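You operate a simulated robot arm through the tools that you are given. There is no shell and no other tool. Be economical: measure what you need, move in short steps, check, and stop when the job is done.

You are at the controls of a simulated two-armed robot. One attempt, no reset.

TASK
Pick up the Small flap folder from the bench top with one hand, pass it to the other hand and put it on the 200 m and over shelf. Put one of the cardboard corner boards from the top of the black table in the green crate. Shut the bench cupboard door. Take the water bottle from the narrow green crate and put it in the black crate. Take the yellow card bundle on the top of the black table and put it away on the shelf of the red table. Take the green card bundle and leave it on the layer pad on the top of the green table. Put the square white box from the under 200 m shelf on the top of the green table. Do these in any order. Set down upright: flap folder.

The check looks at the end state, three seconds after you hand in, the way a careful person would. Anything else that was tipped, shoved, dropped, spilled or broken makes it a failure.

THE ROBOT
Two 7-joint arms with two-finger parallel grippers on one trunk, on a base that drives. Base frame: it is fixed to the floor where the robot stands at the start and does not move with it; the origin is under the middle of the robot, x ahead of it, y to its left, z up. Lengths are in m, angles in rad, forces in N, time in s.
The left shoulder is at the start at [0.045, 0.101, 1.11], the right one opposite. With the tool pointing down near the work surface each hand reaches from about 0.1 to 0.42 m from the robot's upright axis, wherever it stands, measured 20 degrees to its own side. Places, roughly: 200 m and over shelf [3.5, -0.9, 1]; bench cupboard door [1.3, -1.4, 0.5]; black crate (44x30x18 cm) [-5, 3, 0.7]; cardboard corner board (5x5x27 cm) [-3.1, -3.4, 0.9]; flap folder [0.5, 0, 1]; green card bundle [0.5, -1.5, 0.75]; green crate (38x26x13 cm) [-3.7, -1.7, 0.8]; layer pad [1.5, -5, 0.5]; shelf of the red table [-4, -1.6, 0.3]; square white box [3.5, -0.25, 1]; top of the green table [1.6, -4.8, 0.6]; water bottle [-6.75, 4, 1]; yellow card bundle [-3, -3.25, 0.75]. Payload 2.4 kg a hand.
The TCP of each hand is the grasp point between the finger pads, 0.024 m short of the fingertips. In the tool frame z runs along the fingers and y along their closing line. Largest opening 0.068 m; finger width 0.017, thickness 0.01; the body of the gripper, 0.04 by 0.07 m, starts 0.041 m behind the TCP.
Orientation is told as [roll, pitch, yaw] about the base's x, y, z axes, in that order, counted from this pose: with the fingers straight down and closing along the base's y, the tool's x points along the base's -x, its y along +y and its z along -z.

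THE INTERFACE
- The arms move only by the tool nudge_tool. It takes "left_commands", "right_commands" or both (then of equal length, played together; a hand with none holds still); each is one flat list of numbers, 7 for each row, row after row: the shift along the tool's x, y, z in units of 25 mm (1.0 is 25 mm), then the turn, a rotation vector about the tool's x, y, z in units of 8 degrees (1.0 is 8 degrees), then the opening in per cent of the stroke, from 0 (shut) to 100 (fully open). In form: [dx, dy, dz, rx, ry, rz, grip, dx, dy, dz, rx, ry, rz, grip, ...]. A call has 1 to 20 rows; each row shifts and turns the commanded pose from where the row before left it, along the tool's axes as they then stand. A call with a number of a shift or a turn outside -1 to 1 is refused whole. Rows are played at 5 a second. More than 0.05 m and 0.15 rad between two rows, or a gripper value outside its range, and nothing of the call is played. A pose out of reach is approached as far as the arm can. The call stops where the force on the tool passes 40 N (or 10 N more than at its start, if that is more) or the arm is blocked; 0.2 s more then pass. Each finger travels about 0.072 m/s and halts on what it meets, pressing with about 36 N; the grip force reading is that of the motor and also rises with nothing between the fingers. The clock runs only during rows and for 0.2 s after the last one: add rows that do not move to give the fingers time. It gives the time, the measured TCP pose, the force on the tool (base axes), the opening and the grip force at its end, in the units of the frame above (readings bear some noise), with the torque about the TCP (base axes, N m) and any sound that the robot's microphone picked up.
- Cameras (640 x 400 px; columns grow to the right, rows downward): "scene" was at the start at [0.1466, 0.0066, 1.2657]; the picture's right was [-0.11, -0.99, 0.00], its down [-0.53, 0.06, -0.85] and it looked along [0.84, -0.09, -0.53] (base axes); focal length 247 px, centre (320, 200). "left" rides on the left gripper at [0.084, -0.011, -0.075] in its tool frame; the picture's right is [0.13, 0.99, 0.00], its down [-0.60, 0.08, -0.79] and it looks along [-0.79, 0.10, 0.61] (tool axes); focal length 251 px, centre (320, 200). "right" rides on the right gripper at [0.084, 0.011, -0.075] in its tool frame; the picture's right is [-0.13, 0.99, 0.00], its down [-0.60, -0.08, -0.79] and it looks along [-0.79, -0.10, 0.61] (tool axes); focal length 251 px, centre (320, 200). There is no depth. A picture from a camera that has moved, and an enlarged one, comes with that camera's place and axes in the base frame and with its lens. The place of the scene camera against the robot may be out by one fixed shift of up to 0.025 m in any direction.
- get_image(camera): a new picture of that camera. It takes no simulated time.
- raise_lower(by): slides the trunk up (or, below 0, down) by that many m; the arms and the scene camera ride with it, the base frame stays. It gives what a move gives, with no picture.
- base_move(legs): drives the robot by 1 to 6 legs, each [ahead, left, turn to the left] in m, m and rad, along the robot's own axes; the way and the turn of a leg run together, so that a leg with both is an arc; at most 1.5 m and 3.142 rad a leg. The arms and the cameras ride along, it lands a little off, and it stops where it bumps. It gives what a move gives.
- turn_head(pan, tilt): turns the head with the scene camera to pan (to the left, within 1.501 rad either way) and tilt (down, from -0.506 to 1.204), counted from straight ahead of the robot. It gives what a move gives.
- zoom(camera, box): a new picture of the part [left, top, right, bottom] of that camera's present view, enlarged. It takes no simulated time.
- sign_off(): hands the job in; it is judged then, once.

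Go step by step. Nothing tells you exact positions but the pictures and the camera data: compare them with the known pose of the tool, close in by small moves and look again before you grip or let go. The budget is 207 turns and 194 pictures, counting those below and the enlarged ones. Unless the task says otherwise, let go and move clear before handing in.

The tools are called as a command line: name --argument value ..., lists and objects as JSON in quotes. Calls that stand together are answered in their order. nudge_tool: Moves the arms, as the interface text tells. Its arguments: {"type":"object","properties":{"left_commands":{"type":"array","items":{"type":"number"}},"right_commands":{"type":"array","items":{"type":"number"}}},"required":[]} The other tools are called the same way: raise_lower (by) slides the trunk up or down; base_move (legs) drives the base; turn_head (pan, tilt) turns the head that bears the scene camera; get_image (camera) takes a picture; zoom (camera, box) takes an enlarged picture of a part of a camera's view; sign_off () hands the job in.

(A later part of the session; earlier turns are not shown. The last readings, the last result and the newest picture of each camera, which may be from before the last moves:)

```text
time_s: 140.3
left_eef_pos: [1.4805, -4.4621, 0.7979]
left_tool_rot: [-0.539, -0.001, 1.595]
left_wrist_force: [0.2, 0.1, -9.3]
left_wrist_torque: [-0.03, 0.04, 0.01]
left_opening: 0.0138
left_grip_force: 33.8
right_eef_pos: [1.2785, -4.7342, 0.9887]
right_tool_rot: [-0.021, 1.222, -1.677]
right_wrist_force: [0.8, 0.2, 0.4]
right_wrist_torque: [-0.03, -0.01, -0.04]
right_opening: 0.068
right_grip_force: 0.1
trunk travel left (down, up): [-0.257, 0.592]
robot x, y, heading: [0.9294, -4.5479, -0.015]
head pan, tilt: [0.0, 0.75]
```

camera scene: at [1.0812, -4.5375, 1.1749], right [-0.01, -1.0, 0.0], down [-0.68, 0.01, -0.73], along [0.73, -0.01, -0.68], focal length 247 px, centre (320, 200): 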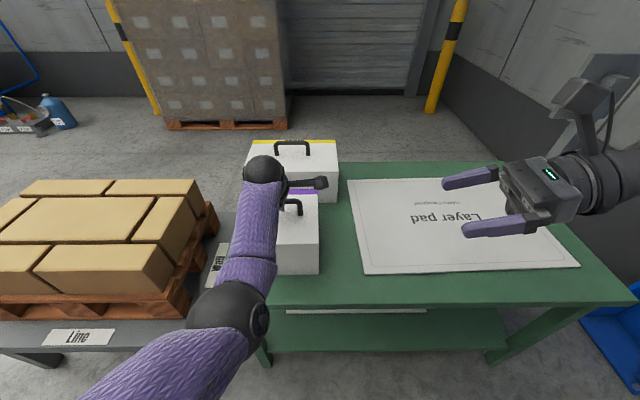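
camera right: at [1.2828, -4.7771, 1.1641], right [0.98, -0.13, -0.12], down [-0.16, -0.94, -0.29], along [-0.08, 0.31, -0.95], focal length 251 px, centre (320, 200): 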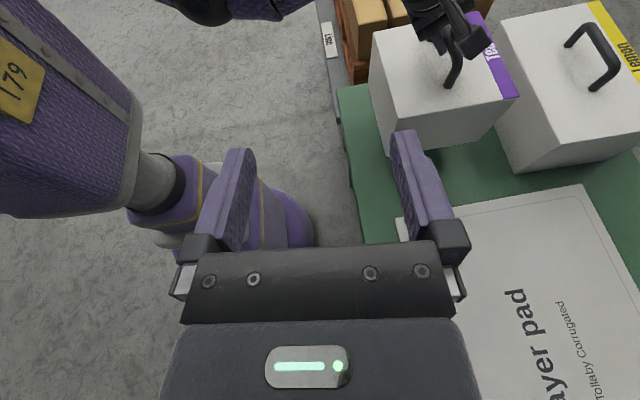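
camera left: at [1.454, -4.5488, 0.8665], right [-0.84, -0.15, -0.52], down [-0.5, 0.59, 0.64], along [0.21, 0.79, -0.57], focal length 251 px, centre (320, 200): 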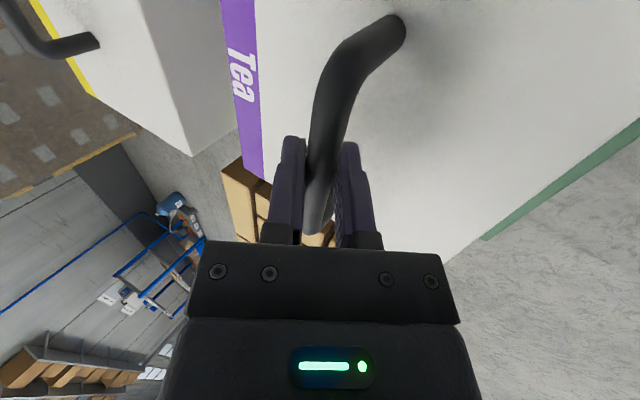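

The box is just hanging again, so I'm lowering 2 mm and opening to 60 %, then withdrawing along the fingers.

raise_lower --by -0.003

nudge_tool --left_commands '[0, 0, 0, 0, 0, 0, 40, 0, 0, 0, 0, 0, 0, 55, 0, 0, 0, 0, 0, 0, 55, 0, 0, -0.5, 0, 0, 0, 55, 0, 0, -0.9, 0, 0, 0, 55, 0, 0, -0.9, 0, 0, 0, 55, 0, 0, -0.9, 0, 0, 0, 55, 0, 0, -0.9, 0, 0, 0, 55, 0, 0, 0, 0, 0, 0, 55]'

get_image --camera "scene"

```text
time_s: 140.8
left_eef_pos: [1.4812, -4.4621, 0.7977]
left_tool_rot: [-0.544, -0.003, 1.595]
left_wrist_force: [-0.3, 1.0, -4.9]
left_wrist_torque: [0.23, -0.05, 0.04]
left_opening: 0.0135
left_grip_force: 33.3
right_eef_pos: [1.2764, -4.7337, 0.9876]
right_tool_rot: [-0.021, 1.22, -1.675]
right_wrist_force: [-0.4, 0.0, 0.2]
right_wrist_torque: [-0.02, 0.0, 0.02]
right_opening: 0.0679
right_grip_force: 0.0
trunk travel left (down, up): [-0.254, 0.595]
robot x, y, heading: [0.9257, -4.5521, -0.011]
head pan, tilt: [0.0, 0.75]
```

```text
time_s: 142.8
left_eef_pos: [1.4289, -4.4662, 0.8835]
left_tool_rot: [-0.544, -0.002, 1.595]
left_wrist_force: [-0.2, 0.0, 0.1]
left_wrist_torque: [0.0, 0.01, -0.02]
left_opening: 0.0372
left_grip_force: 0.0
right_eef_pos: [1.2762, -4.7342, 0.9888]
right_tool_rot: [-0.018, 1.222, -1.674]
right_wrist_force: [-0.1, 0.5, -0.2]
right_wrist_torque: [-0.03, 0.02, -0.01]
right_opening: 0.0683
right_grip_force: 0.1
trunk travel left (down, up): [-0.254, 0.595]
robot x, y, heading: [0.9226, -4.5493, -0.007]
head pan, tilt: [0.0, 0.75]
```

```text
134 pictures are left
camera scene: at [1.0823, -4.5374, 1.177], right [-0.01, -1.0, 0.0], down [-0.68, 0.01, -0.73], along [0.73, -0.01, -0.68], focal length 247 px, centre (320, 200)
```

scene: 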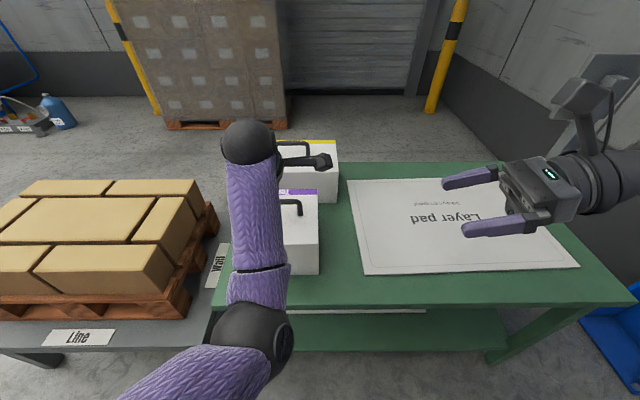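

The box stands on the green table. I'm backing off, raising, and heading to the bench's south end for the green card bundle.

base_move --legs '[[-0.45, 0, 0], [0, 0, 1.58], [1.4, 0, 0]]'

raise_lower --by 0.25

turn_head --pan 0.0 --tilt 0.45

get_image --camera "scene"

```text
time_s: 156.2
left_eef_pos: [0.4384, -2.5878, 0.8828]
left_tool_rot: [-0.544, -0.003, 3.136]
left_wrist_force: [0.4, 0.1, 0.2]
left_wrist_torque: [-0.01, 0.01, 0.02]
left_opening: 0.0374
left_grip_force: 0.0
right_eef_pos: [0.7036, -2.7467, 0.9872]
right_tool_rot: [-0.016, 1.221, -0.131]
right_wrist_force: [0.3, 0.2, 1.3]
right_wrist_torque: [0.01, 0.02, 0.0]
right_opening: 0.068
right_grip_force: 0.1
trunk travel left (down, up): [-0.254, 0.595]
robot x, y, heading: [0.5112, -3.0922, 1.53]
head pan, tilt: [0.0, 0.75]
```

```text
time_s: 158.8
left_eef_pos: [0.4388, -2.5868, 1.1329]
left_tool_rot: [-0.544, -0.004, 3.138]
left_wrist_force: [0.3, -0.1, -0.9]
left_wrist_torque: [0.02, -0.02, -0.01]
left_opening: 0.0374
left_grip_force: 0.1
right_eef_pos: [0.703, -2.7473, 1.2364]
right_tool_rot: [-0.019, 1.222, -0.134]
right_wrist_force: [0.1, 0.0, 0.4]
right_wrist_torque: [0.04, -0.03, 0.0]
right_opening: 0.0683
right_grip_force: 0.0
trunk travel left (down, up): [-0.504, 0.345]
robot x, y, heading: [0.5091, -3.0966, 1.536]
head pan, tilt: [0.0, 0.75]
```

```text
time_s: 159.6
left_eef_pos: [0.4392, -2.5875, 1.1333]
left_tool_rot: [-0.545, -0.004, 3.138]
left_wrist_force: [0.5, -0.2, -0.1]
left_wrist_torque: [0.02, -0.01, 0.0]
left_opening: 0.0374
left_grip_force: 0.0
right_eef_pos: [0.7041, -2.7466, 1.2384]
right_tool_rot: [-0.017, 1.22, -0.133]
right_wrist_force: [-0.9, -0.6, -0.8]
right_wrist_torque: [0.0, -0.02, -0.01]
right_opening: 0.068
right_grip_force: 0.1
trunk travel left (down, up): [-0.504, 0.345]
robot x, y, heading: [0.5095, -3.0934, 1.533]
head pan, tilt: [0.0, 0.45]
```

```text
133 pictures are left
camera scene: at [0.5288, -2.9631, 1.4555], right [1.0, -0.04, 0.0], down [-0.02, -0.44, -0.9], along [0.03, 0.9, -0.44], focal length 247 px, centre (320, 200)
```

scene: 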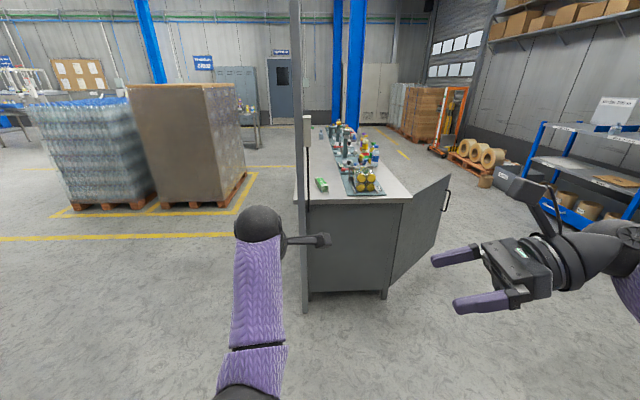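

There's a thin post at the bench's south-west corner, the green bundle near the end, and the open door on the right. I'm zooming in.

zoom --camera "scene" --box '[280, 120, 460, 310]'

```text
2.11 times, centred on (370, 215) of scene
camera zoom: at [0.5288, -2.9631, 1.4555], right [1.0, -0.04, 0.0], down [-0.02, -0.44, -0.9], along [0.03, 0.9, -0.44], focal length 521 px, centre (215, 168)
```

zoom: 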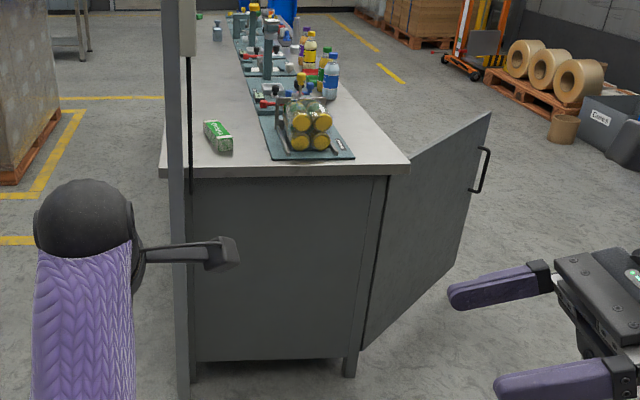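

The bundle is near (0.59, -1.62), close to the bench end. I'll use the right hand from the south, away from the post: setting its orientation to plain with a forward tilt, pulling the left hand back.

nudge_tool --right_commands '[0, 0, 0, 0, -1, 0, 100, 0, 0, 0, 0, -1, 0, 100, 0, 0, 0, 0, -1, 0, 100, 0, 0, 0, 0, -1, 0, 100, 0, 0, 0, 0, -1, 0, 100, 0, 0, 0, 0, -1, 0, 100, 0, 0, 0, 0, -1, 0, 100, 0, 0, 0, 0, -1, 0, 100, 0, 0, 0, 0, -0.75, 0, 100, 0, 0, 0, 0, 0, 0, 100]' --left_commands '[0, 0.856, -0.517, 0, 0, 0, 60, 0, 0.856, -0.517, 0, 0, 0, 60, 0, 0.856, -0.517, 0, 0, 0, 60, 0, 0.856, -0.517, 0, 0, 0, 60, 0, 0.856, -0.517, 0, 0, 0, 60, 0, 0.856, -0.517, 0, 0, 0, 60, 0, 0.856, -0.517, 0, 0, 0, 60, 0, -0.5, -0.85, 0, 0, 0, 60, 0, -0.5, -0.85, 0, 0, 0, 60, 0, 0, 0, 0, 0, 0, 60]'

nudge_tool --right_commands '[0, 0, 0, 0, 0, -1, 100, 0, 0, 0, 0, 0, -1, 100, 0, 0, 0, 0, 0, -1, 100, 0, 0, 0, 0, 0, -1, 100, 0, 0, 0, 0, 0, -1, 100, 0, 0, 0, 0, 0, -1, 100, 0, 0, 0, 0, 0, -1, 100, 0, 0, 0, 0, 0, -1, 100, 0, 0, 0, 0, 0, -1, 100, 0, 0, 0, 0, 0, -1, 100, 0, 0, 0, 0, 0, -1, 100, 0, 0, 0, 0, 0, -0.8, 100, 0, 0, 0, 0, -1, 0, 100, 0, 0, 0, 0, -1, 0, 100, 0, 0, 0, 0, -1, 0, 100, 0, 0, 0, 0, -1, 0, 100, 0, 0, 0, 0, 0, 0, 100]'

base_move --legs '[[0.7, -0.253, 0.037]]'

get_image --camera "scene"

get_image --camera "right"

```text
time_s: 161.1
left_eef_pos: [0.4283, -2.7101, 1.189]
left_tool_rot: [-0.751, -0.016, -3.119]
left_wrist_force: [-1.0, -0.3, 0.2]
left_wrist_torque: [0.02, 0.01, 0.02]
left_opening: 0.0408
left_grip_force: 0.0
left hand out of reach, approached as far as the arm can: row 6, 7
right_eef_pos: [0.7023, -2.7472, 1.2374]
right_tool_rot: [-0.008, 0.33, -0.117]
right_wrist_force: [1.4, -0.4, -0.3]
right_wrist_torque: [0.0, 0.04, -0.01]
right_opening: 0.068
right_grip_force: 0.1
trunk travel left (down, up): [-0.504, 0.345]
robot x, y, heading: [0.5103, -3.0969, 1.533]
head pan, tilt: [0.0, 0.45]
stopped in row 7 (left hand): the arm was blocked; the commanded pose is now the measured one
```

```text
time_s: 164.7
left_eef_pos: [0.4287, -2.7122, 1.1872]
left_tool_rot: [-0.747, -0.019, -3.12]
left_wrist_force: [0.6, -0.1, 0.7]
left_wrist_torque: [-0.01, -0.01, 0.02]
left_opening: 0.0406
left_grip_force: 0.0
right_eef_pos: [0.7029, -2.7466, 1.2369]
right_tool_rot: [0.389, -0.545, 1.324]
right_wrist_force: [0.3, -0.9, 0.4]
right_wrist_torque: [-0.04, 0.02, 0.01]
right_opening: 0.0681
right_grip_force: 0.0
trunk travel left (down, up): [-0.504, 0.345]
robot x, y, heading: [0.509, -3.0939, 1.539]
head pan, tilt: [0.0, 0.45]
```

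```text
time_s: 168.8
left_eef_pos: [0.6702, -2.0125, 1.1874]
left_tool_rot: [-0.747, -0.019, -3.087]
left_wrist_force: [-0.6, 0.7, 0.6]
left_wrist_torque: [0.01, 0.0, -0.02]
left_opening: 0.0409
left_grip_force: 0.1
right_eef_pos: [0.9464, -2.0371, 1.2377]
right_tool_rot: [0.392, -0.545, 1.359]
right_wrist_force: [-0.7, 0.3, 0.9]
right_wrist_torque: [-0.04, -0.04, 0.0]
right_opening: 0.0682
right_grip_force: 0.1
trunk travel left (down, up): [-0.504, 0.345]
robot x, y, heading: [0.7688, -2.3854, 1.568]
head pan, tilt: [0.0, 0.45]
```

```text
131 pictures are left
camera scene: at [0.7808, -2.2601, 1.4556], right [1.0, 0.0, 0.0], down [0.0, -0.44, -0.9], along [0.0, 0.9, -0.44], focal length 247 px, centre (320, 200)
```

scene: 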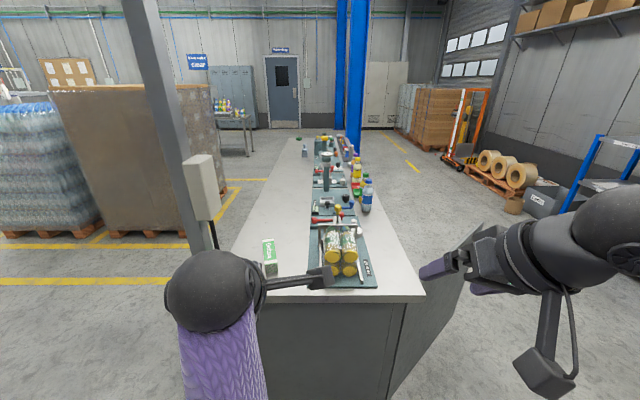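

```text
130 pictures are left
camera right: at [0.9409, -2.1496, 1.2568], right [-0.91, 0.11, 0.39], down [0.4, 0.07, 0.91], along [0.07, 0.99, -0.11], focal length 251 px, centre (320, 200)
```

right: 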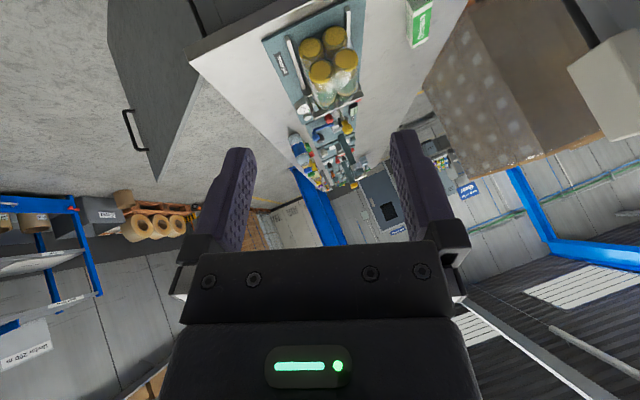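

The right hand's turn had been cut short, leaving a residual roll; I'm correcting it now and then looking at the bundle.

nudge_tool --right_commands '[0, 0, 0, 0.94, 0, 0, 100, 0, 0, 0, 0.94, 0, 0, 100, 0, 0, 0, 0.93, 0, 0, 100, 0, 0, 0, -0.39, 0, -0.64, 100, 0, 0, 0, -0.39, 0, -0.64, 100, 0, 0, 0, 0, 0, 0, 100]'

zoom --camera "scene" --box '[220, 200, 400, 320]'

get_image --camera "right"

```text
time_s: 170.2
left_eef_pos: [0.6687, -2.0115, 1.1869]
left_tool_rot: [-0.75, -0.024, -3.083]
left_wrist_force: [-0.1, -0.2, 0.1]
left_wrist_torque: [0.02, 0.02, 0.01]
left_opening: 0.041
left_grip_force: 0.1
right_eef_pos: [0.9465, -2.0394, 1.238]
right_tool_rot: [-0.002, -0.543, 1.568]
right_wrist_force: [0.4, 0.9, 0.1]
right_wrist_torque: [-0.02, -0.01, -0.01]
right_opening: 0.0683
right_grip_force: 0.0
trunk travel left (down, up): [-0.504, 0.345]
robot x, y, heading: [0.7661, -2.3869, 1.564]
head pan, tilt: [0.0, 0.45]
```

```text
3.33 times, centred on (310, 260) of scene
camera zoom: at [0.7806, -2.2604, 1.4556], right [1.0, 0.0, 0.0], down [0.0, -0.44, -0.9], along [0.0, 0.9, -0.44], focal length 825 px, centre (353, 0)
```

zoom: 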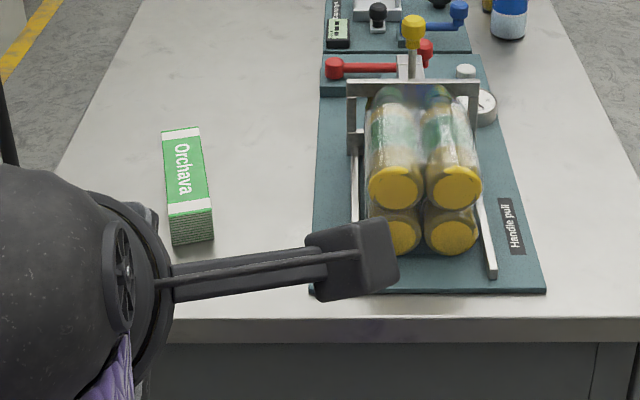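

```text
128 pictures are left
camera right: at [0.9348, -2.1493, 1.2579], right [-0.99, 0.11, 0.07], down [0.08, 0.11, 0.99], along [0.1, 0.99, -0.12], focal length 251 px, centre (320, 200)
```

right: 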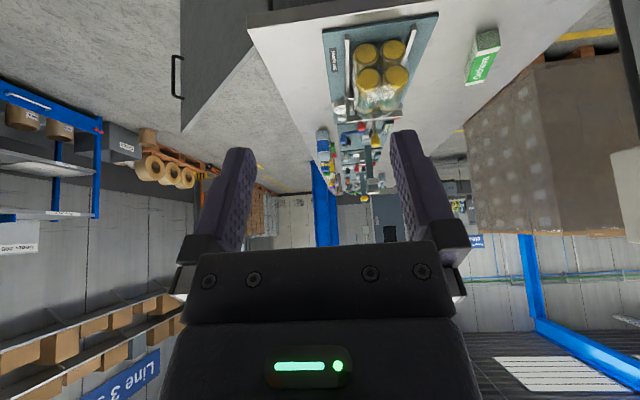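

Bundle: about 15 cm long, 4.2 cm wide, top at 0.896, centred near (0.597, -1.53), its axis turned 14° from y. The left hand must get out of the way upward; I'm also setting the right hand's yaw and tilt.

nudge_tool --left_commands '[0, -0.68, -0.73, 0, 0, 0, 60, 0, -0.68, -0.73, 0, 0, 0, 60, 0, -0.68, -0.73, 0, 0, 0, 60, 0, -0.68, -0.73, 0, 0, 0, 60, 0, -0.68, -0.73, 0, 0, 0, 60, 0, -0.68, -0.73, 0, 0, 0, 60, 0, -0.68, -0.73, 0, 0, 0, 60, 0, -0.68, -0.73, 0, 0, 0, 60, 0, -0.68, -0.73, 0, 0, 0, 60, 0, -0.68, -0.73, 0, 0, 0, 60]'

nudge_tool --right_commands '[0, 0, 0, -0.45, 0, -0.75, 100, 0, 0, 0, -0.45, 0, -0.75, 100, 0, 0, 0, 0, -0.9, 0, 100, 0, 0, 0, 0, -0.9, 0, 100, 0, 0, 0, 0, 0, 0, 100]'

base_move --legs '[[0.29, 0.04, 0]]'

get_image --camera "scene"

get_image --camera "right"

```text
time_s: 172.4
left_eef_pos: [0.6717, -1.9223, 1.3753]
left_tool_rot: [-0.748, -0.018, -3.085]
left_wrist_force: [-0.2, 0.2, 0.0]
left_wrist_torque: [0.0, 0.0, 0.01]
left_opening: 0.0407
left_grip_force: 0.0
left hand out of reach, approached as far as the arm can: row 1, 2, 3, 4, 5, 6, 7, 8, 9
right_eef_pos: [0.9462, -2.0386, 1.2371]
right_tool_rot: [0.001, -0.544, 1.567]
right_wrist_force: [0.5, 0.8, -0.2]
right_wrist_torque: [-0.03, 0.0, 0.02]
right_opening: 0.0678
right_grip_force: 0.0
trunk travel left (down, up): [-0.504, 0.345]
robot x, y, heading: [0.7631, -2.3853, 1.565]
head pan, tilt: [0.0, 0.45]
```

```text
time_s: 173.6
left_eef_pos: [0.6729, -1.9218, 1.3766]
left_tool_rot: [-0.749, -0.019, -3.086]
left_wrist_force: [-0.8, -0.6, 0.1]
left_wrist_torque: [0.0, -0.05, -0.01]
left_opening: 0.0406
left_grip_force: 0.3
right_eef_pos: [0.9457, -2.0388, 1.2372]
right_tool_rot: [-0.002, -0.795, 1.812]
right_wrist_force: [0.2, -0.2, 0.7]
right_wrist_torque: [0.01, -0.01, 0.0]
right_opening: 0.0681
right_grip_force: 0.1
trunk travel left (down, up): [-0.504, 0.345]
robot x, y, heading: [0.7619, -2.3908, 1.57]
head pan, tilt: [0.0, 0.45]
```

```text
time_s: 175.6
left_eef_pos: [0.6339, -1.6326, 1.3752]
left_tool_rot: [-0.746, -0.018, -3.085]
left_wrist_force: [0.3, 0.1, -1.1]
left_wrist_torque: [-0.01, -0.01, -0.01]
left_opening: 0.0408
left_grip_force: 0.1
right_eef_pos: [0.9089, -1.7488, 1.2367]
right_tool_rot: [-0.003, -0.794, 1.813]
right_wrist_force: [-0.4, 0.0, 0.5]
right_wrist_torque: [0.0, 0.0, 0.0]
right_opening: 0.0683
right_grip_force: 0.0
trunk travel left (down, up): [-0.504, 0.345]
robot x, y, heading: [0.7256, -2.0973, 1.566]
head pan, tilt: [0.0, 0.45]
```

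```text
127 pictures are left
camera scene: at [0.7421, -1.9706, 1.4555], right [1.0, 0.0, 0.0], down [0.0, -0.44, -0.9], along [0.0, 0.9, -0.44], focal length 247 px, centre (320, 200)
```

scene: 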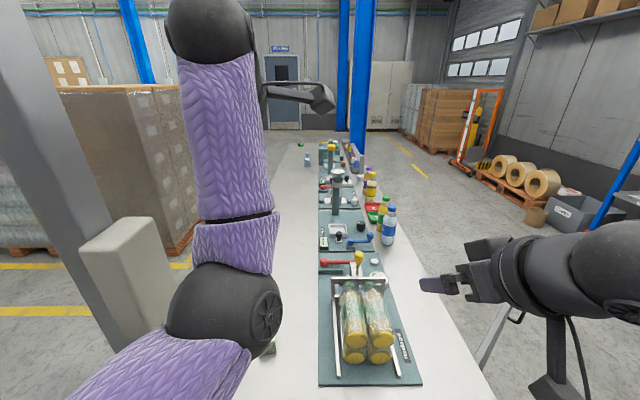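

```text
126 pictures are left
camera right: at [0.9232, -1.8607, 1.2297], right [-0.98, -0.15, 0.09], down [0.11, -0.12, 0.99], along [-0.14, 0.98, 0.13], focal length 251 px, centre (320, 200)
```

right: 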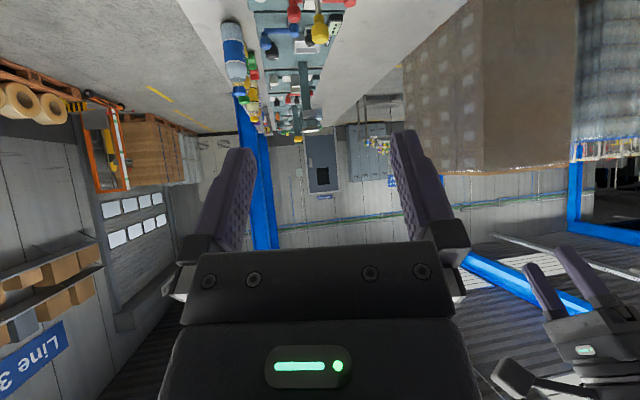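

The left elbow is close to the post's box, so I'm shifting the robot a little to the right and nearer, then lowering the trunk.

base_move --legs '[[0.025, -0.055, 0]]'

raise_lower --by -0.14

nudge_tool --right_commands '[0, 0.95, 0, 0, 0, 0, 100, 0, 0.95, 0, 0, 0, 0, 100, 0, 0.95, 0, 0, 0, 0, 100, 0, 0.95, 0, 0, 0, 0, 100, 0, 0.95, 0, 0, 0, 0, 100, 0, 0.95, 0, 0, 0, 0, 100, 0, 0.95, 0, 0, 0, 0, 100, 0, 0.95, 0, 0, 0, 0, 100, 0, 0.95, 0, 0, 0, 0, 100, 0, 0, 0, 0, 0, 0, 100]'

get_image --camera "scene"

get_image --camera "right"

get_image --camera "left"

```text
time_s: 176.5
left_eef_pos: [0.6897, -1.6091, 1.3755]
left_tool_rot: [-0.746, -0.021, -3.085]
left_wrist_force: [-1.0, 0.9, -0.7]
left_wrist_torque: [0.0, 0.01, -0.02]
left_opening: 0.0409
left_grip_force: 0.1
right_eef_pos: [0.9638, -1.7241, 1.2373]
right_tool_rot: [0.0, -0.794, 1.811]
right_wrist_force: [0.0, 0.8, 0.1]
right_wrist_torque: [-0.02, 0.0, 0.02]
right_opening: 0.068
right_grip_force: 0.0
trunk travel left (down, up): [-0.504, 0.345]
robot x, y, heading: [0.7862, -2.0746, 1.565]
head pan, tilt: [0.0, 0.45]
```

```text
time_s: 178.2
left_eef_pos: [0.6888, -1.5936, 1.216]
left_tool_rot: [-0.703, -0.022, -3.086]
left_wrist_force: [-0.1, -0.7, 0.7]
left_wrist_torque: [0.04, -0.01, 0.02]
left_opening: 0.0407
left_grip_force: 0.0
right_eef_pos: [0.9627, -1.7246, 1.0978]
right_tool_rot: [-0.002, -0.794, 1.814]
right_wrist_force: [0.7, -0.2, -0.4]
right_wrist_torque: [0.0, -0.01, 0.01]
right_opening: 0.0679
right_grip_force: 0.1
trunk travel left (down, up): [-0.364, 0.485]
robot x, y, heading: [0.7808, -2.0757, 1.569]
head pan, tilt: [0.0, 0.45]
```

```text
time_s: 180.0
left_eef_pos: [0.6845, -1.5943, 1.2149]
left_tool_rot: [-0.703, -0.023, -3.08]
left_wrist_force: [-0.4, -0.4, 0.8]
left_wrist_torque: [0.0, 0.01, -0.01]
left_opening: 0.0408
left_grip_force: 0.1
right_eef_pos: [0.7947, -1.7628, 1.0982]
right_tool_rot: [-0.015, -0.794, 1.797]
right_wrist_force: [26.0, 2.8, -2.1]
right_wrist_torque: [-0.01, 0.9, 0.75]
right_opening: 0.0475
right_grip_force: 0.1
right hand out of reach, approached as far as the arm can: row 4
trunk travel left (down, up): [-0.364, 0.485]
robot x, y, heading: [0.7818, -2.0752, 1.569]
head pan, tilt: [0.0, 0.45]
stopped in row 8 (right hand): the force on the tool passed its limit at 100 N (the readings are from after the stop); the commanded pose is now the measured one
```

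```text
125 pictures are left
camera scene: at [0.7978, -1.9299, 1.3148], right [1.0, 0.0, 0.0], down [0.0, -0.44, -0.9], along [0.0, 0.9, -0.44], focal length 247 px, centre (320, 200)
```

scene: 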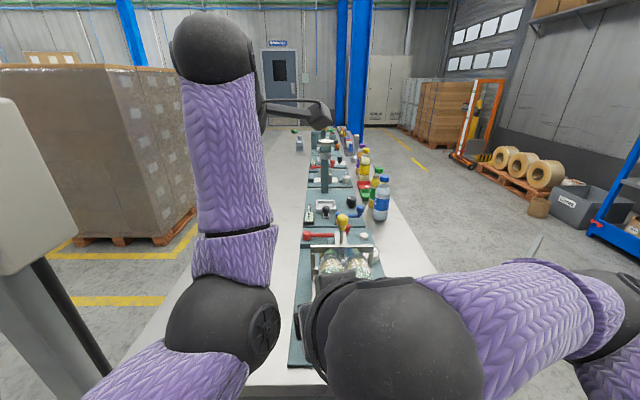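

```text
124 pictures are left
camera right: at [0.807, -1.8745, 1.0907], right [-0.99, -0.12, 0.08], down [0.1, -0.12, 0.99], along [-0.11, 0.98, 0.14], focal length 251 px, centre (320, 200)
```

right: 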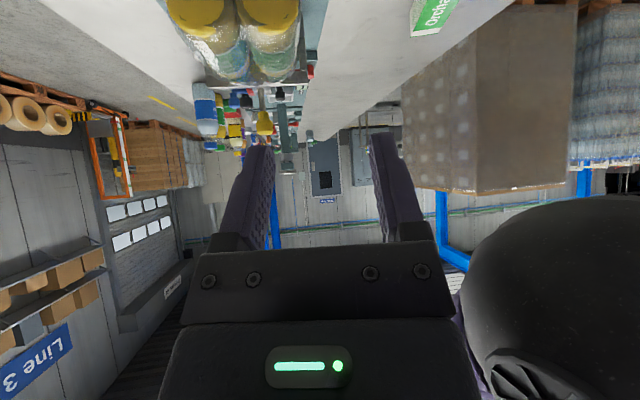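

```text
123 pictures are left
camera left: at [0.7747, -1.6285, 1.2772], right [0.16, -0.75, -0.64], down [-0.55, -0.61, 0.57], along [-0.82, 0.26, -0.51], focal length 251 px, centre (320, 200)
```

left: 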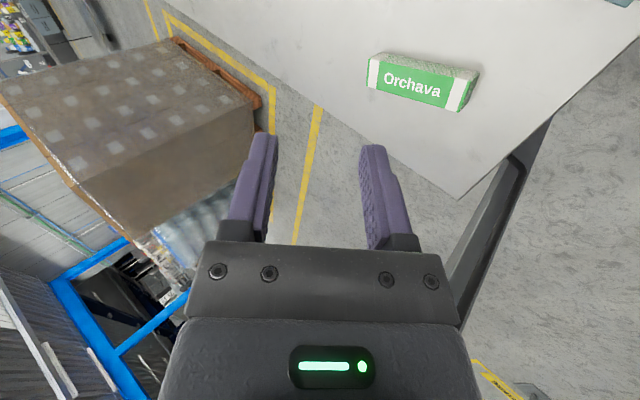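

The right hand bumped the left forearm, so that layout won't do. The left camera sees the bundle nicely; I'll instead use the left hand with the robot further right. I'm retreating and re-orienting the left hand first.

nudge_tool --right_commands '[0, -0.95, 0, 0, 0, 0, 100, 0, -0.95, 0, 0, 0, 0, 100, 0, -0.95, 0, 0, 0, 0, 100, 0, -0.95, 0, 0, 0, 0, 100, 0, -0.95, 0, 0, 0, 0, 100, 0, -0.95, 0, 0, 0, 0, 100, 0, -0.95, 0, 0, 0, 0, 100, 0, -0.95, 0, 0, 0, 0, 100, 0, -0.95, 0, 0, 0, 0, 100]'

base_move --legs '[[-0.4, 0, 0]]'

nudge_tool --left_commands '[0, 0, 0, 0, -0.41, -0.487, 100, 0, 0, 0, 0, -0.41, -0.487, 100, 0, 0, 0, 0, 0, 1, 100, 0, 0, 0, 0, 0, 1, 100, 0, 0, 0, 0, 0, 1, 100, 0, 0, 0, 0, 0, 1, 100, 0, 0, 0, 0, 0, 1, 100, 0, 0, 0, 0, 0, 1, 100, 0, 0, 0, 0, 0, 1, 100, 0, 0, 0, 0, 0, 1, 100, 0, 0, 0, 0, 0, 1, 100, 0, 0, 0, 0, 0, 1, 100, 0, 0, 0, 0, 0, 1, 100, 0, 0, 0, 0, 0, 0.25, 100, 0, 0, 0, 0, -0.66, 0, 100, 0, 0, 0, 0, 0, 0, 100]'

get_image --camera "scene"

```text
time_s: 182.0
left_eef_pos: [0.6854, -1.5924, 1.2155]
left_tool_rot: [-0.704, -0.023, -3.08]
left_wrist_force: [-0.1, 0.1, 0.4]
left_wrist_torque: [0.03, 0.01, 0.01]
left_opening: 0.0406
left_grip_force: 0.1
right_eef_pos: [1.0035, -1.7179, 1.1002]
right_tool_rot: [-0.011, -0.796, 1.801]
right_wrist_force: [-0.3, -0.7, 1.4]
right_wrist_torque: [0.04, 0.02, -0.01]
right_opening: 0.0679
right_grip_force: 0.0
trunk travel left (down, up): [-0.364, 0.485]
robot x, y, heading: [0.7838, -2.0739, 1.568]
head pan, tilt: [0.0, 0.45]
```

```text
time_s: 184.4
left_eef_pos: [0.6847, -1.9913, 1.2138]
left_tool_rot: [-0.703, -0.023, -3.081]
left_wrist_force: [0.4, 0.1, -0.1]
left_wrist_torque: [0.0, 0.01, -0.02]
left_opening: 0.0408
left_grip_force: 0.1
right_eef_pos: [0.9996, -2.117, 1.0997]
right_tool_rot: [-0.012, -0.796, 1.799]
right_wrist_force: [-0.5, 0.4, 0.6]
right_wrist_torque: [-0.03, -0.02, -0.03]
right_opening: 0.0683
right_grip_force: 0.0
trunk travel left (down, up): [-0.364, 0.485]
robot x, y, heading: [0.7812, -2.4708, 1.569]
head pan, tilt: [0.0, 0.45]
```

```text
time_s: 187.4
left_eef_pos: [0.6858, -1.991, 1.2154]
left_tool_rot: [0.006, -0.713, 1.821]
left_wrist_force: [-0.5, 0.7, 0.1]
left_wrist_torque: [0.01, -0.02, 0.0]
left_opening: 0.0681
left_grip_force: 0.0
right_eef_pos: [1.001, -2.1159, 1.1001]
right_tool_rot: [-0.011, -0.793, 1.796]
right_wrist_force: [0.4, -0.5, -0.2]
right_wrist_torque: [-0.02, -0.03, 0.06]
right_opening: 0.068
right_grip_force: 0.1
trunk travel left (down, up): [-0.364, 0.485]
robot x, y, heading: [0.7832, -2.4709, 1.567]
head pan, tilt: [0.0, 0.45]
stopped in row 14 (left hand): the force on the tool passed its limit at 52 N (the readings are from after the stop); the commanded pose is now the measured one
```

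```text
122 pictures are left
camera scene: at [0.7961, -2.3284, 1.3148], right [1.0, -0.01, 0.0], down [0.0, -0.44, -0.9], along [0.0, 0.9, -0.44], focal length 247 px, centre (320, 200)
```

scene: 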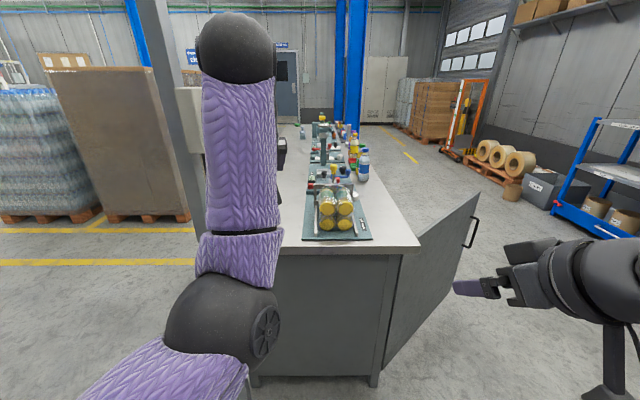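

The bundle's centre from the left camera is (0.582, -1.527), axis about 17° off. I'm moving the robot right and forward, with the left hand passing over the bench.

base_move --legs '[[0, -0.14, 0], [0.39, 0, 0]]'

nudge_tool --left_commands '[0, 0.9, 0, 0, 0, 0, 100, 0, 0.9, 0, 0, 0, 0, 100, 0, 0.9, 0, 0, 0, 0, 100, 0, 0.9, 0, 0, 0, 0, 100, 0, 0.9, 0, 0, 0, 0, 100, 0, 0, 0, 0, 0, 0, 100]'

get_image --camera "scene"

get_image --camera "left"

```text
time_s: 190.8
left_eef_pos: [0.821, -1.6047, 1.2164]
left_tool_rot: [0.006, -0.712, 1.829]
left_wrist_force: [0.2, 2.8, 0.4]
left_wrist_torque: [-0.08, -0.01, 0.19]
left_opening: 0.0682
left_grip_force: 0.0
right_eef_pos: [1.1384, -1.7276, 1.0989]
right_tool_rot: [-0.012, -0.794, 1.806]
right_wrist_force: [-0.5, -0.1, -0.3]
right_wrist_torque: [-0.03, 0.03, -0.02]
right_opening: 0.068
right_grip_force: 0.0
trunk travel left (down, up): [-0.364, 0.485]
robot x, y, heading: [0.9266, -2.088, 1.572]
head pan, tilt: [0.0, 0.45]
```

```text
time_s: 191.1
left_eef_pos: [0.8152, -1.6068, 1.2179]
left_tool_rot: [-0.001, -0.722, 1.844]
left_wrist_force: [-3.4, 13.3, -1.5]
left_wrist_torque: [0.31, 0.09, 0.01]
left_opening: 0.0679
left_grip_force: 0.0
right_eef_pos: [1.1383, -1.7273, 1.0985]
right_tool_rot: [-0.012, -0.795, 1.806]
right_wrist_force: [-0.5, -0.5, 0.3]
right_wrist_torque: [0.01, -0.02, -0.02]
right_opening: 0.0678
right_grip_force: 0.1
trunk travel left (down, up): [-0.364, 0.485]
robot x, y, heading: [0.9199, -2.0873, 1.575]
head pan, tilt: [0.0, 0.45]
stopped in row 1 (left hand): the force on the tool passed its limit at 66 N (the readings are from after the stop); the commanded pose is now the measured one
```

```text
121 pictures are left
camera scene: at [0.935, -1.942, 1.3148], right [1.0, 0.0, 0.0], down [0.0, -0.44, -0.9], along [0.0, 0.9, -0.44], focal length 247 px, centre (320, 200)
```

scene: 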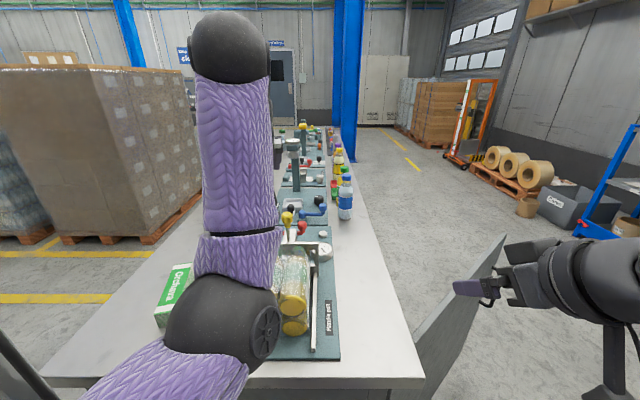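

```text
120 pictures are left
camera left: at [0.8578, -1.7122, 1.2179], right [-0.93, -0.36, -0.09], down [-0.06, -0.09, 0.99], along [-0.36, 0.93, 0.06], focal length 251 px, centre (320, 200)
```

left: 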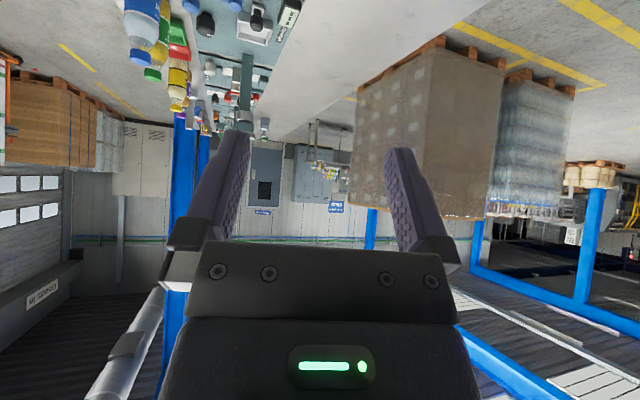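

The wrist camera is touching its own forearm in this folded pose. I'm reducing the tilt and going down first, which should open that angle.

nudge_tool --left_commands '[0, 0, 0, 0, 0.9, 0, 100, 0, 0, 0, 0, 0.9, 0, 100, 0, 0, 0, 0, 0, 0, 100]'

nudge_tool --left_commands '[0.43, 0, 0.9, 0, 0, 0, 100, 0.43, 0, 0.9, 0, 0, 0, 100, 0.43, 0, 0.9, 0, 0, 0, 100, 0.43, 0, 0.9, 0, 0, 0, 100, 0, 0, 0, 0, 0, 0, 100]'

get_image --camera "scene"

get_image --camera "left"

```text
time_s: 191.4
left_eef_pos: [0.8149, -1.6044, 1.2178]
left_tool_rot: [-0.015, -0.683, 1.859]
left_wrist_force: [0.0, 10.1, -0.8]
left_wrist_torque: [0.16, 0.03, 0.35]
left_opening: 0.068
left_grip_force: 0.1
right_eef_pos: [1.1395, -1.7274, 1.0998]
right_tool_rot: [-0.012, -0.794, 1.805]
right_wrist_force: [-0.6, 0.7, -0.4]
right_wrist_torque: [0.01, -0.02, 0.02]
right_opening: 0.068
right_grip_force: 0.1
trunk travel left (down, up): [-0.364, 0.485]
robot x, y, heading: [0.9178, -2.0883, 1.574]
head pan, tilt: [0.0, 0.45]
stopped in row 1 (left hand): the force on the tool passed its limit at 61 N (the readings are from after the stop); the commanded pose is now the measured one
```

```text
time_s: 192.6
left_eef_pos: [0.8107, -1.5822, 1.119]
left_tool_rot: [-0.016, -0.679, 1.858]
left_wrist_force: [-0.1, 0.0, 0.9]
left_wrist_torque: [0.0, 0.02, 0.01]
left_opening: 0.068
left_grip_force: 0.1
right_eef_pos: [1.1385, -1.7278, 1.1]
right_tool_rot: [-0.011, -0.794, 1.806]
right_wrist_force: [-0.2, 0.3, 0.2]
right_wrist_torque: [-0.01, 0.01, 0.03]
right_opening: 0.0678
right_grip_force: 0.1
trunk travel left (down, up): [-0.364, 0.485]
robot x, y, heading: [0.923, -2.0834, 1.572]
head pan, tilt: [0.0, 0.45]
```

```text
119 pictures are left
camera scene: at [0.935, -1.942, 1.3148], right [1.0, 0.0, 0.0], down [0.0, -0.44, -0.9], along [0.0, 0.9, -0.44], focal length 247 px, centre (320, 200)
```

scene: 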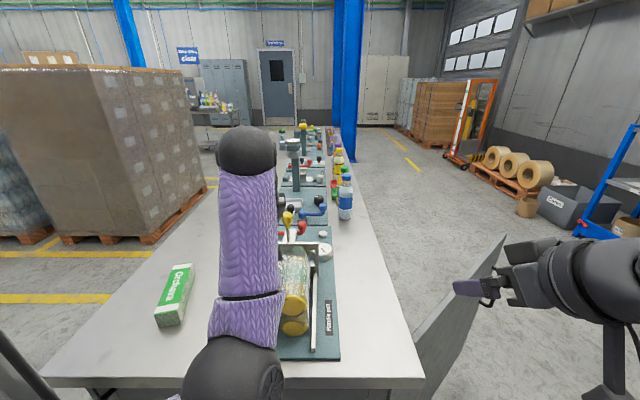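

```text
118 pictures are left
camera left: at [0.8543, -1.6885, 1.1244], right [-0.92, -0.37, -0.09], down [-0.08, -0.05, 1.0], along [-0.37, 0.93, 0.02], focal length 251 px, centre (320, 200)
```

left: 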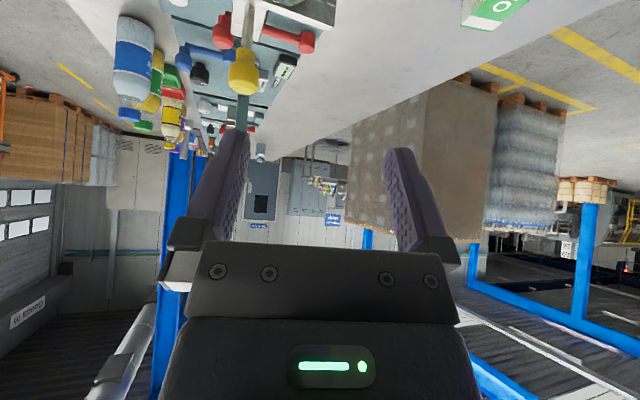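

Free again. I'm moving left and slightly down toward the bundle.

nudge_tool --left_commands '[-0.05, 0.88, 0.5, 0, 0, 0, 100, -0.05, 0.88, 0.65, 0, 0, 0, 100, -0.05, 0.88, 0.65, 0, 0, 0, 100, -0.05, 0.88, 0.7, 0, 0, 0, 100, -0.05, 0.88, 0.7, 0, 0, 0, 100, 0, 0, 0, 0, 0, 0, 100]'

get_image --camera "scene"

get_image --camera "left"

```text
time_s: 194.0
left_eef_pos: [0.6885, -1.5618, 1.059]
left_tool_rot: [-0.013, -0.679, 1.859]
left_wrist_force: [-0.3, -0.6, -0.7]
left_wrist_torque: [-0.04, -0.02, -0.04]
left_opening: 0.0682
left_grip_force: 0.0
right_eef_pos: [1.1386, -1.7279, 1.099]
right_tool_rot: [-0.013, -0.792, 1.805]
right_wrist_force: [0.7, 0.1, -0.3]
right_wrist_torque: [-0.02, 0.01, 0.02]
right_opening: 0.0678
right_grip_force: 0.0
trunk travel left (down, up): [-0.364, 0.485]
robot x, y, heading: [0.922, -2.0886, 1.572]
head pan, tilt: [0.0, 0.45]
```

```text
117 pictures are left
camera scene: at [0.9349, -1.942, 1.3148], right [1.0, 0.0, 0.0], down [0.0, -0.44, -0.9], along [0.0, 0.9, -0.44], focal length 247 px, centre (320, 200)
```

scene: 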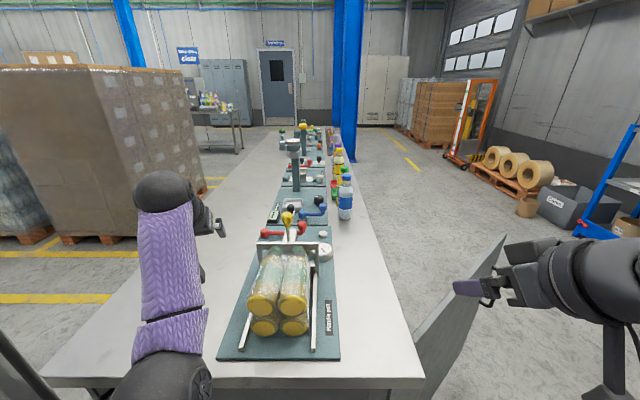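

```text
116 pictures are left
camera left: at [0.7323, -1.6677, 1.0645], right [-0.92, -0.37, -0.09], down [-0.08, -0.05, 1.0], along [-0.37, 0.93, 0.02], focal length 251 px, centre (320, 200)
```

left: 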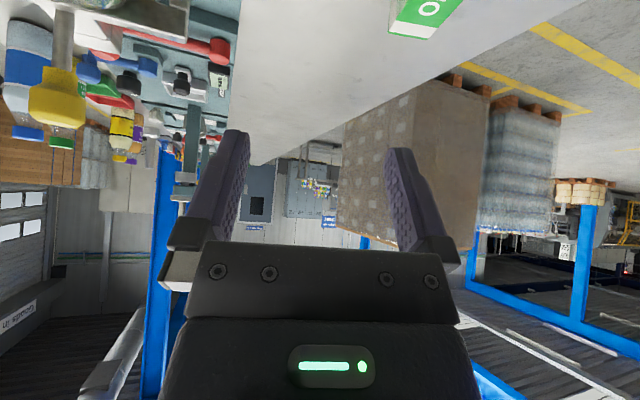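

Bundle position confirmed (far end at about (0.563, -1.454)). I'm moving to the pre-grasp point above its near part.

nudge_tool --left_commands '[0.725, 0.918, 0.7, 0, 0, 0, 100, 0.725, 0.918, 0.7, 0, 0, 0, 100, 0.725, 0.918, 0.7, 0, 0, 0, 100, 0.725, 0.918, 0.7, 0, 0, 0, 100, 0, 0, 0, 0, 0, 0, 100]'

get_image --camera "scene"

get_image --camera "left"

```text
time_s: 195.2
left_eef_pos: [0.6075, -1.5952, 0.9593]
left_tool_rot: [-0.016, -0.678, 1.859]
left_wrist_force: [-0.3, -0.8, -0.3]
left_wrist_torque: [0.0, -0.03, -0.03]
left_opening: 0.0681
left_grip_force: 0.0
right_eef_pos: [1.1383, -1.7273, 1.0993]
right_tool_rot: [-0.012, -0.793, 1.806]
right_wrist_force: [0.1, -0.5, -0.4]
right_wrist_torque: [-0.03, 0.03, 0.03]
right_opening: 0.068
right_grip_force: 0.2
trunk travel left (down, up): [-0.364, 0.485]
robot x, y, heading: [0.9245, -2.0843, 1.574]
head pan, tilt: [0.0, 0.45]
```

```text
115 pictures are left
camera scene: at [0.9348, -1.9421, 1.3148], right [1.0, 0.0, 0.0], down [0.0, -0.44, -0.9], along [0.0, 0.9, -0.44], focal length 247 px, centre (320, 200)
```

scene: 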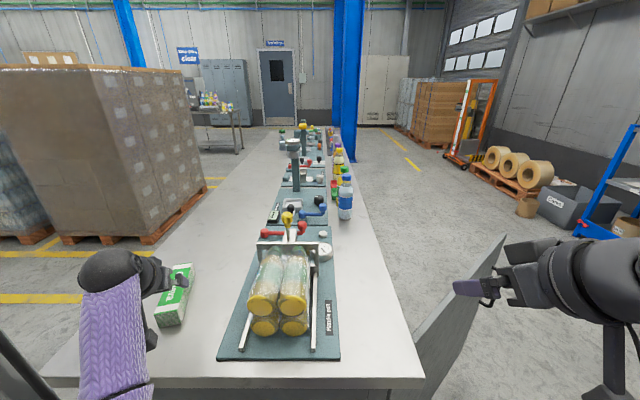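

```text
114 pictures are left
camera left: at [0.6504, -1.7008, 0.9637], right [-0.92, -0.37, -0.09], down [-0.08, -0.05, 1.0], along [-0.37, 0.93, 0.02], focal length 251 px, centre (320, 200)
```

left: 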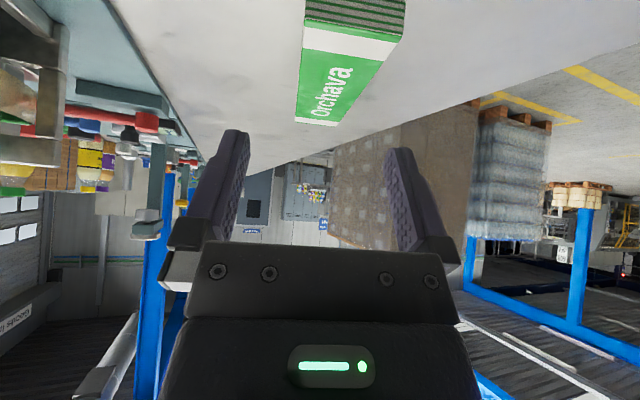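

The bundle is 4 cm wide, centred at (0.588, -1.54). I'm descending along the fingers, then closing.

nudge_tool --left_commands '[0.065, 0.16, 0.85, 0, 0, 0, 100, 0.065, 0, 0.85, 0, 0, 0, 100, 0.065, 0, 0.85, 0, 0, 0, 100, 0.065, 0, 0.85, 0, 0, 0, 100, 0, 0, 0, 0, 0, 0, 100]'

get_image --camera "left"

```text
time_s: 196.4
left_eef_pos: [0.5889, -1.5465, 0.8902]
left_tool_rot: [-0.016, -0.681, 1.858]
left_wrist_force: [0.3, 0.6, 0.6]
left_wrist_torque: [0.02, 0.01, 0.01]
left_opening: 0.0678
left_grip_force: 0.0
right_eef_pos: [1.1398, -1.7268, 1.0999]
right_tool_rot: [-0.011, -0.794, 1.805]
right_wrist_force: [-0.1, 0.5, 0.6]
right_wrist_torque: [0.0, 0.0, -0.01]
right_opening: 0.0684
right_grip_force: 0.1
trunk travel left (down, up): [-0.364, 0.485]
robot x, y, heading: [0.9205, -2.0908, 1.579]
head pan, tilt: [0.0, 0.45]
```

```text
113 pictures are left
camera left: at [0.6322, -1.654, 0.8954], right [-0.92, -0.37, -0.09], down [-0.08, -0.05, 1.0], along [-0.37, 0.93, 0.02], focal length 251 px, centre (320, 200)
```

left: 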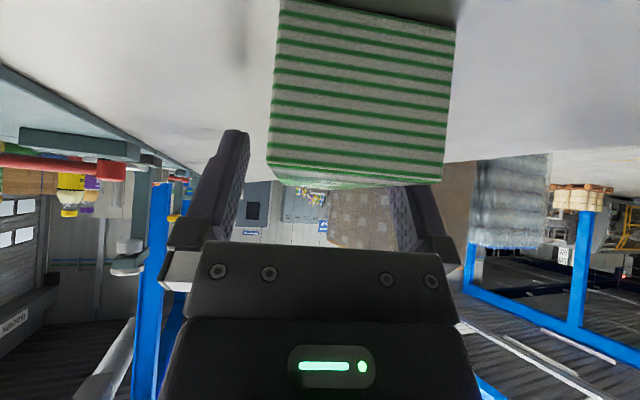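

Aligned within a few mm. I'm closing on the bundle and lifting with the trunk.

nudge_tool --left_commands '[0, 0, 0, 0, 0, 0, 0, 0, 0, 0, 0, 0, 0, 0, 0, 0, 0, 0, 0, 0, 0, 0, 0, 0, 0, 0, 0, 0]'

raise_lower --by 0.04

get_image --camera "left"

get_image --camera "scene"

```text
time_s: 197.4
left_eef_pos: [0.5905, -1.5485, 0.8909]
left_tool_rot: [-0.017, -0.681, 1.86]
left_wrist_force: [-0.8, 1.5, 0.8]
left_wrist_torque: [0.07, 0.12, -0.07]
left_opening: 0.0446
left_grip_force: 36.3
right_eef_pos: [1.1384, -1.7276, 1.0997]
right_tool_rot: [-0.012, -0.793, 1.807]
right_wrist_force: [0.5, 0.7, 0.2]
right_wrist_torque: [0.02, -0.03, 0.03]
right_opening: 0.068
right_grip_force: 0.1
trunk travel left (down, up): [-0.364, 0.485]
robot x, y, heading: [0.9194, -2.086, 1.575]
head pan, tilt: [0.0, 0.45]
```

```text
time_s: 198.2
left_eef_pos: [0.5888, -1.5503, 0.9297]
left_tool_rot: [-0.016, -0.679, 1.858]
left_wrist_force: [0.0, -0.1, -1.7]
left_wrist_torque: [-0.03, -0.01, 0.01]
left_opening: 0.0448
left_grip_force: 36.2
right_eef_pos: [1.1379, -1.727, 1.1403]
right_tool_rot: [-0.01, -0.794, 1.804]
right_wrist_force: [0.5, 0.0, 0.1]
right_wrist_torque: [0.0, -0.03, 0.02]
right_opening: 0.0681
right_grip_force: 0.0
trunk travel left (down, up): [-0.404, 0.445]
robot x, y, heading: [0.9222, -2.0882, 1.573]
head pan, tilt: [0.0, 0.45]
```

```text
112 pictures are left
camera left: at [0.6329, -1.6566, 0.935], right [-0.92, -0.37, -0.09], down [-0.08, -0.05, 1.0], along [-0.37, 0.93, 0.02], focal length 251 px, centre (320, 200)
```

left: 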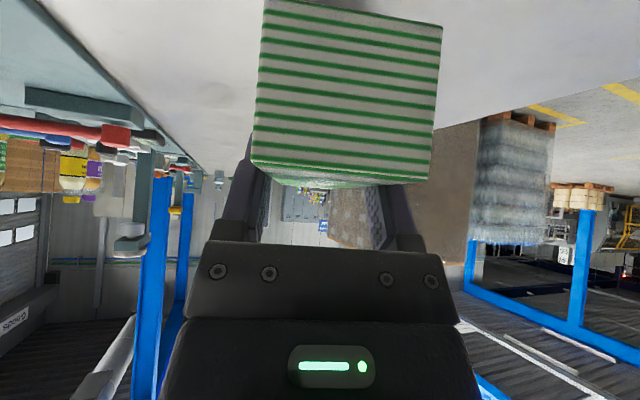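

```text
111 pictures are left
camera scene: at [0.9348, -1.9477, 1.355], right [1.0, 0.0, 0.0], down [0.0, -0.44, -0.9], along [0.0, 0.9, -0.44], focal length 247 px, centre (320, 200)
```

scene: 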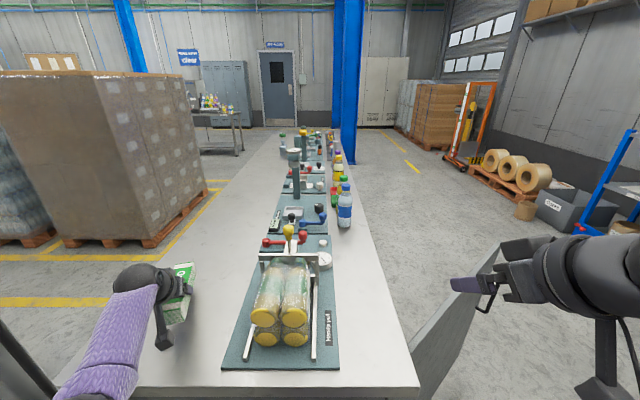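

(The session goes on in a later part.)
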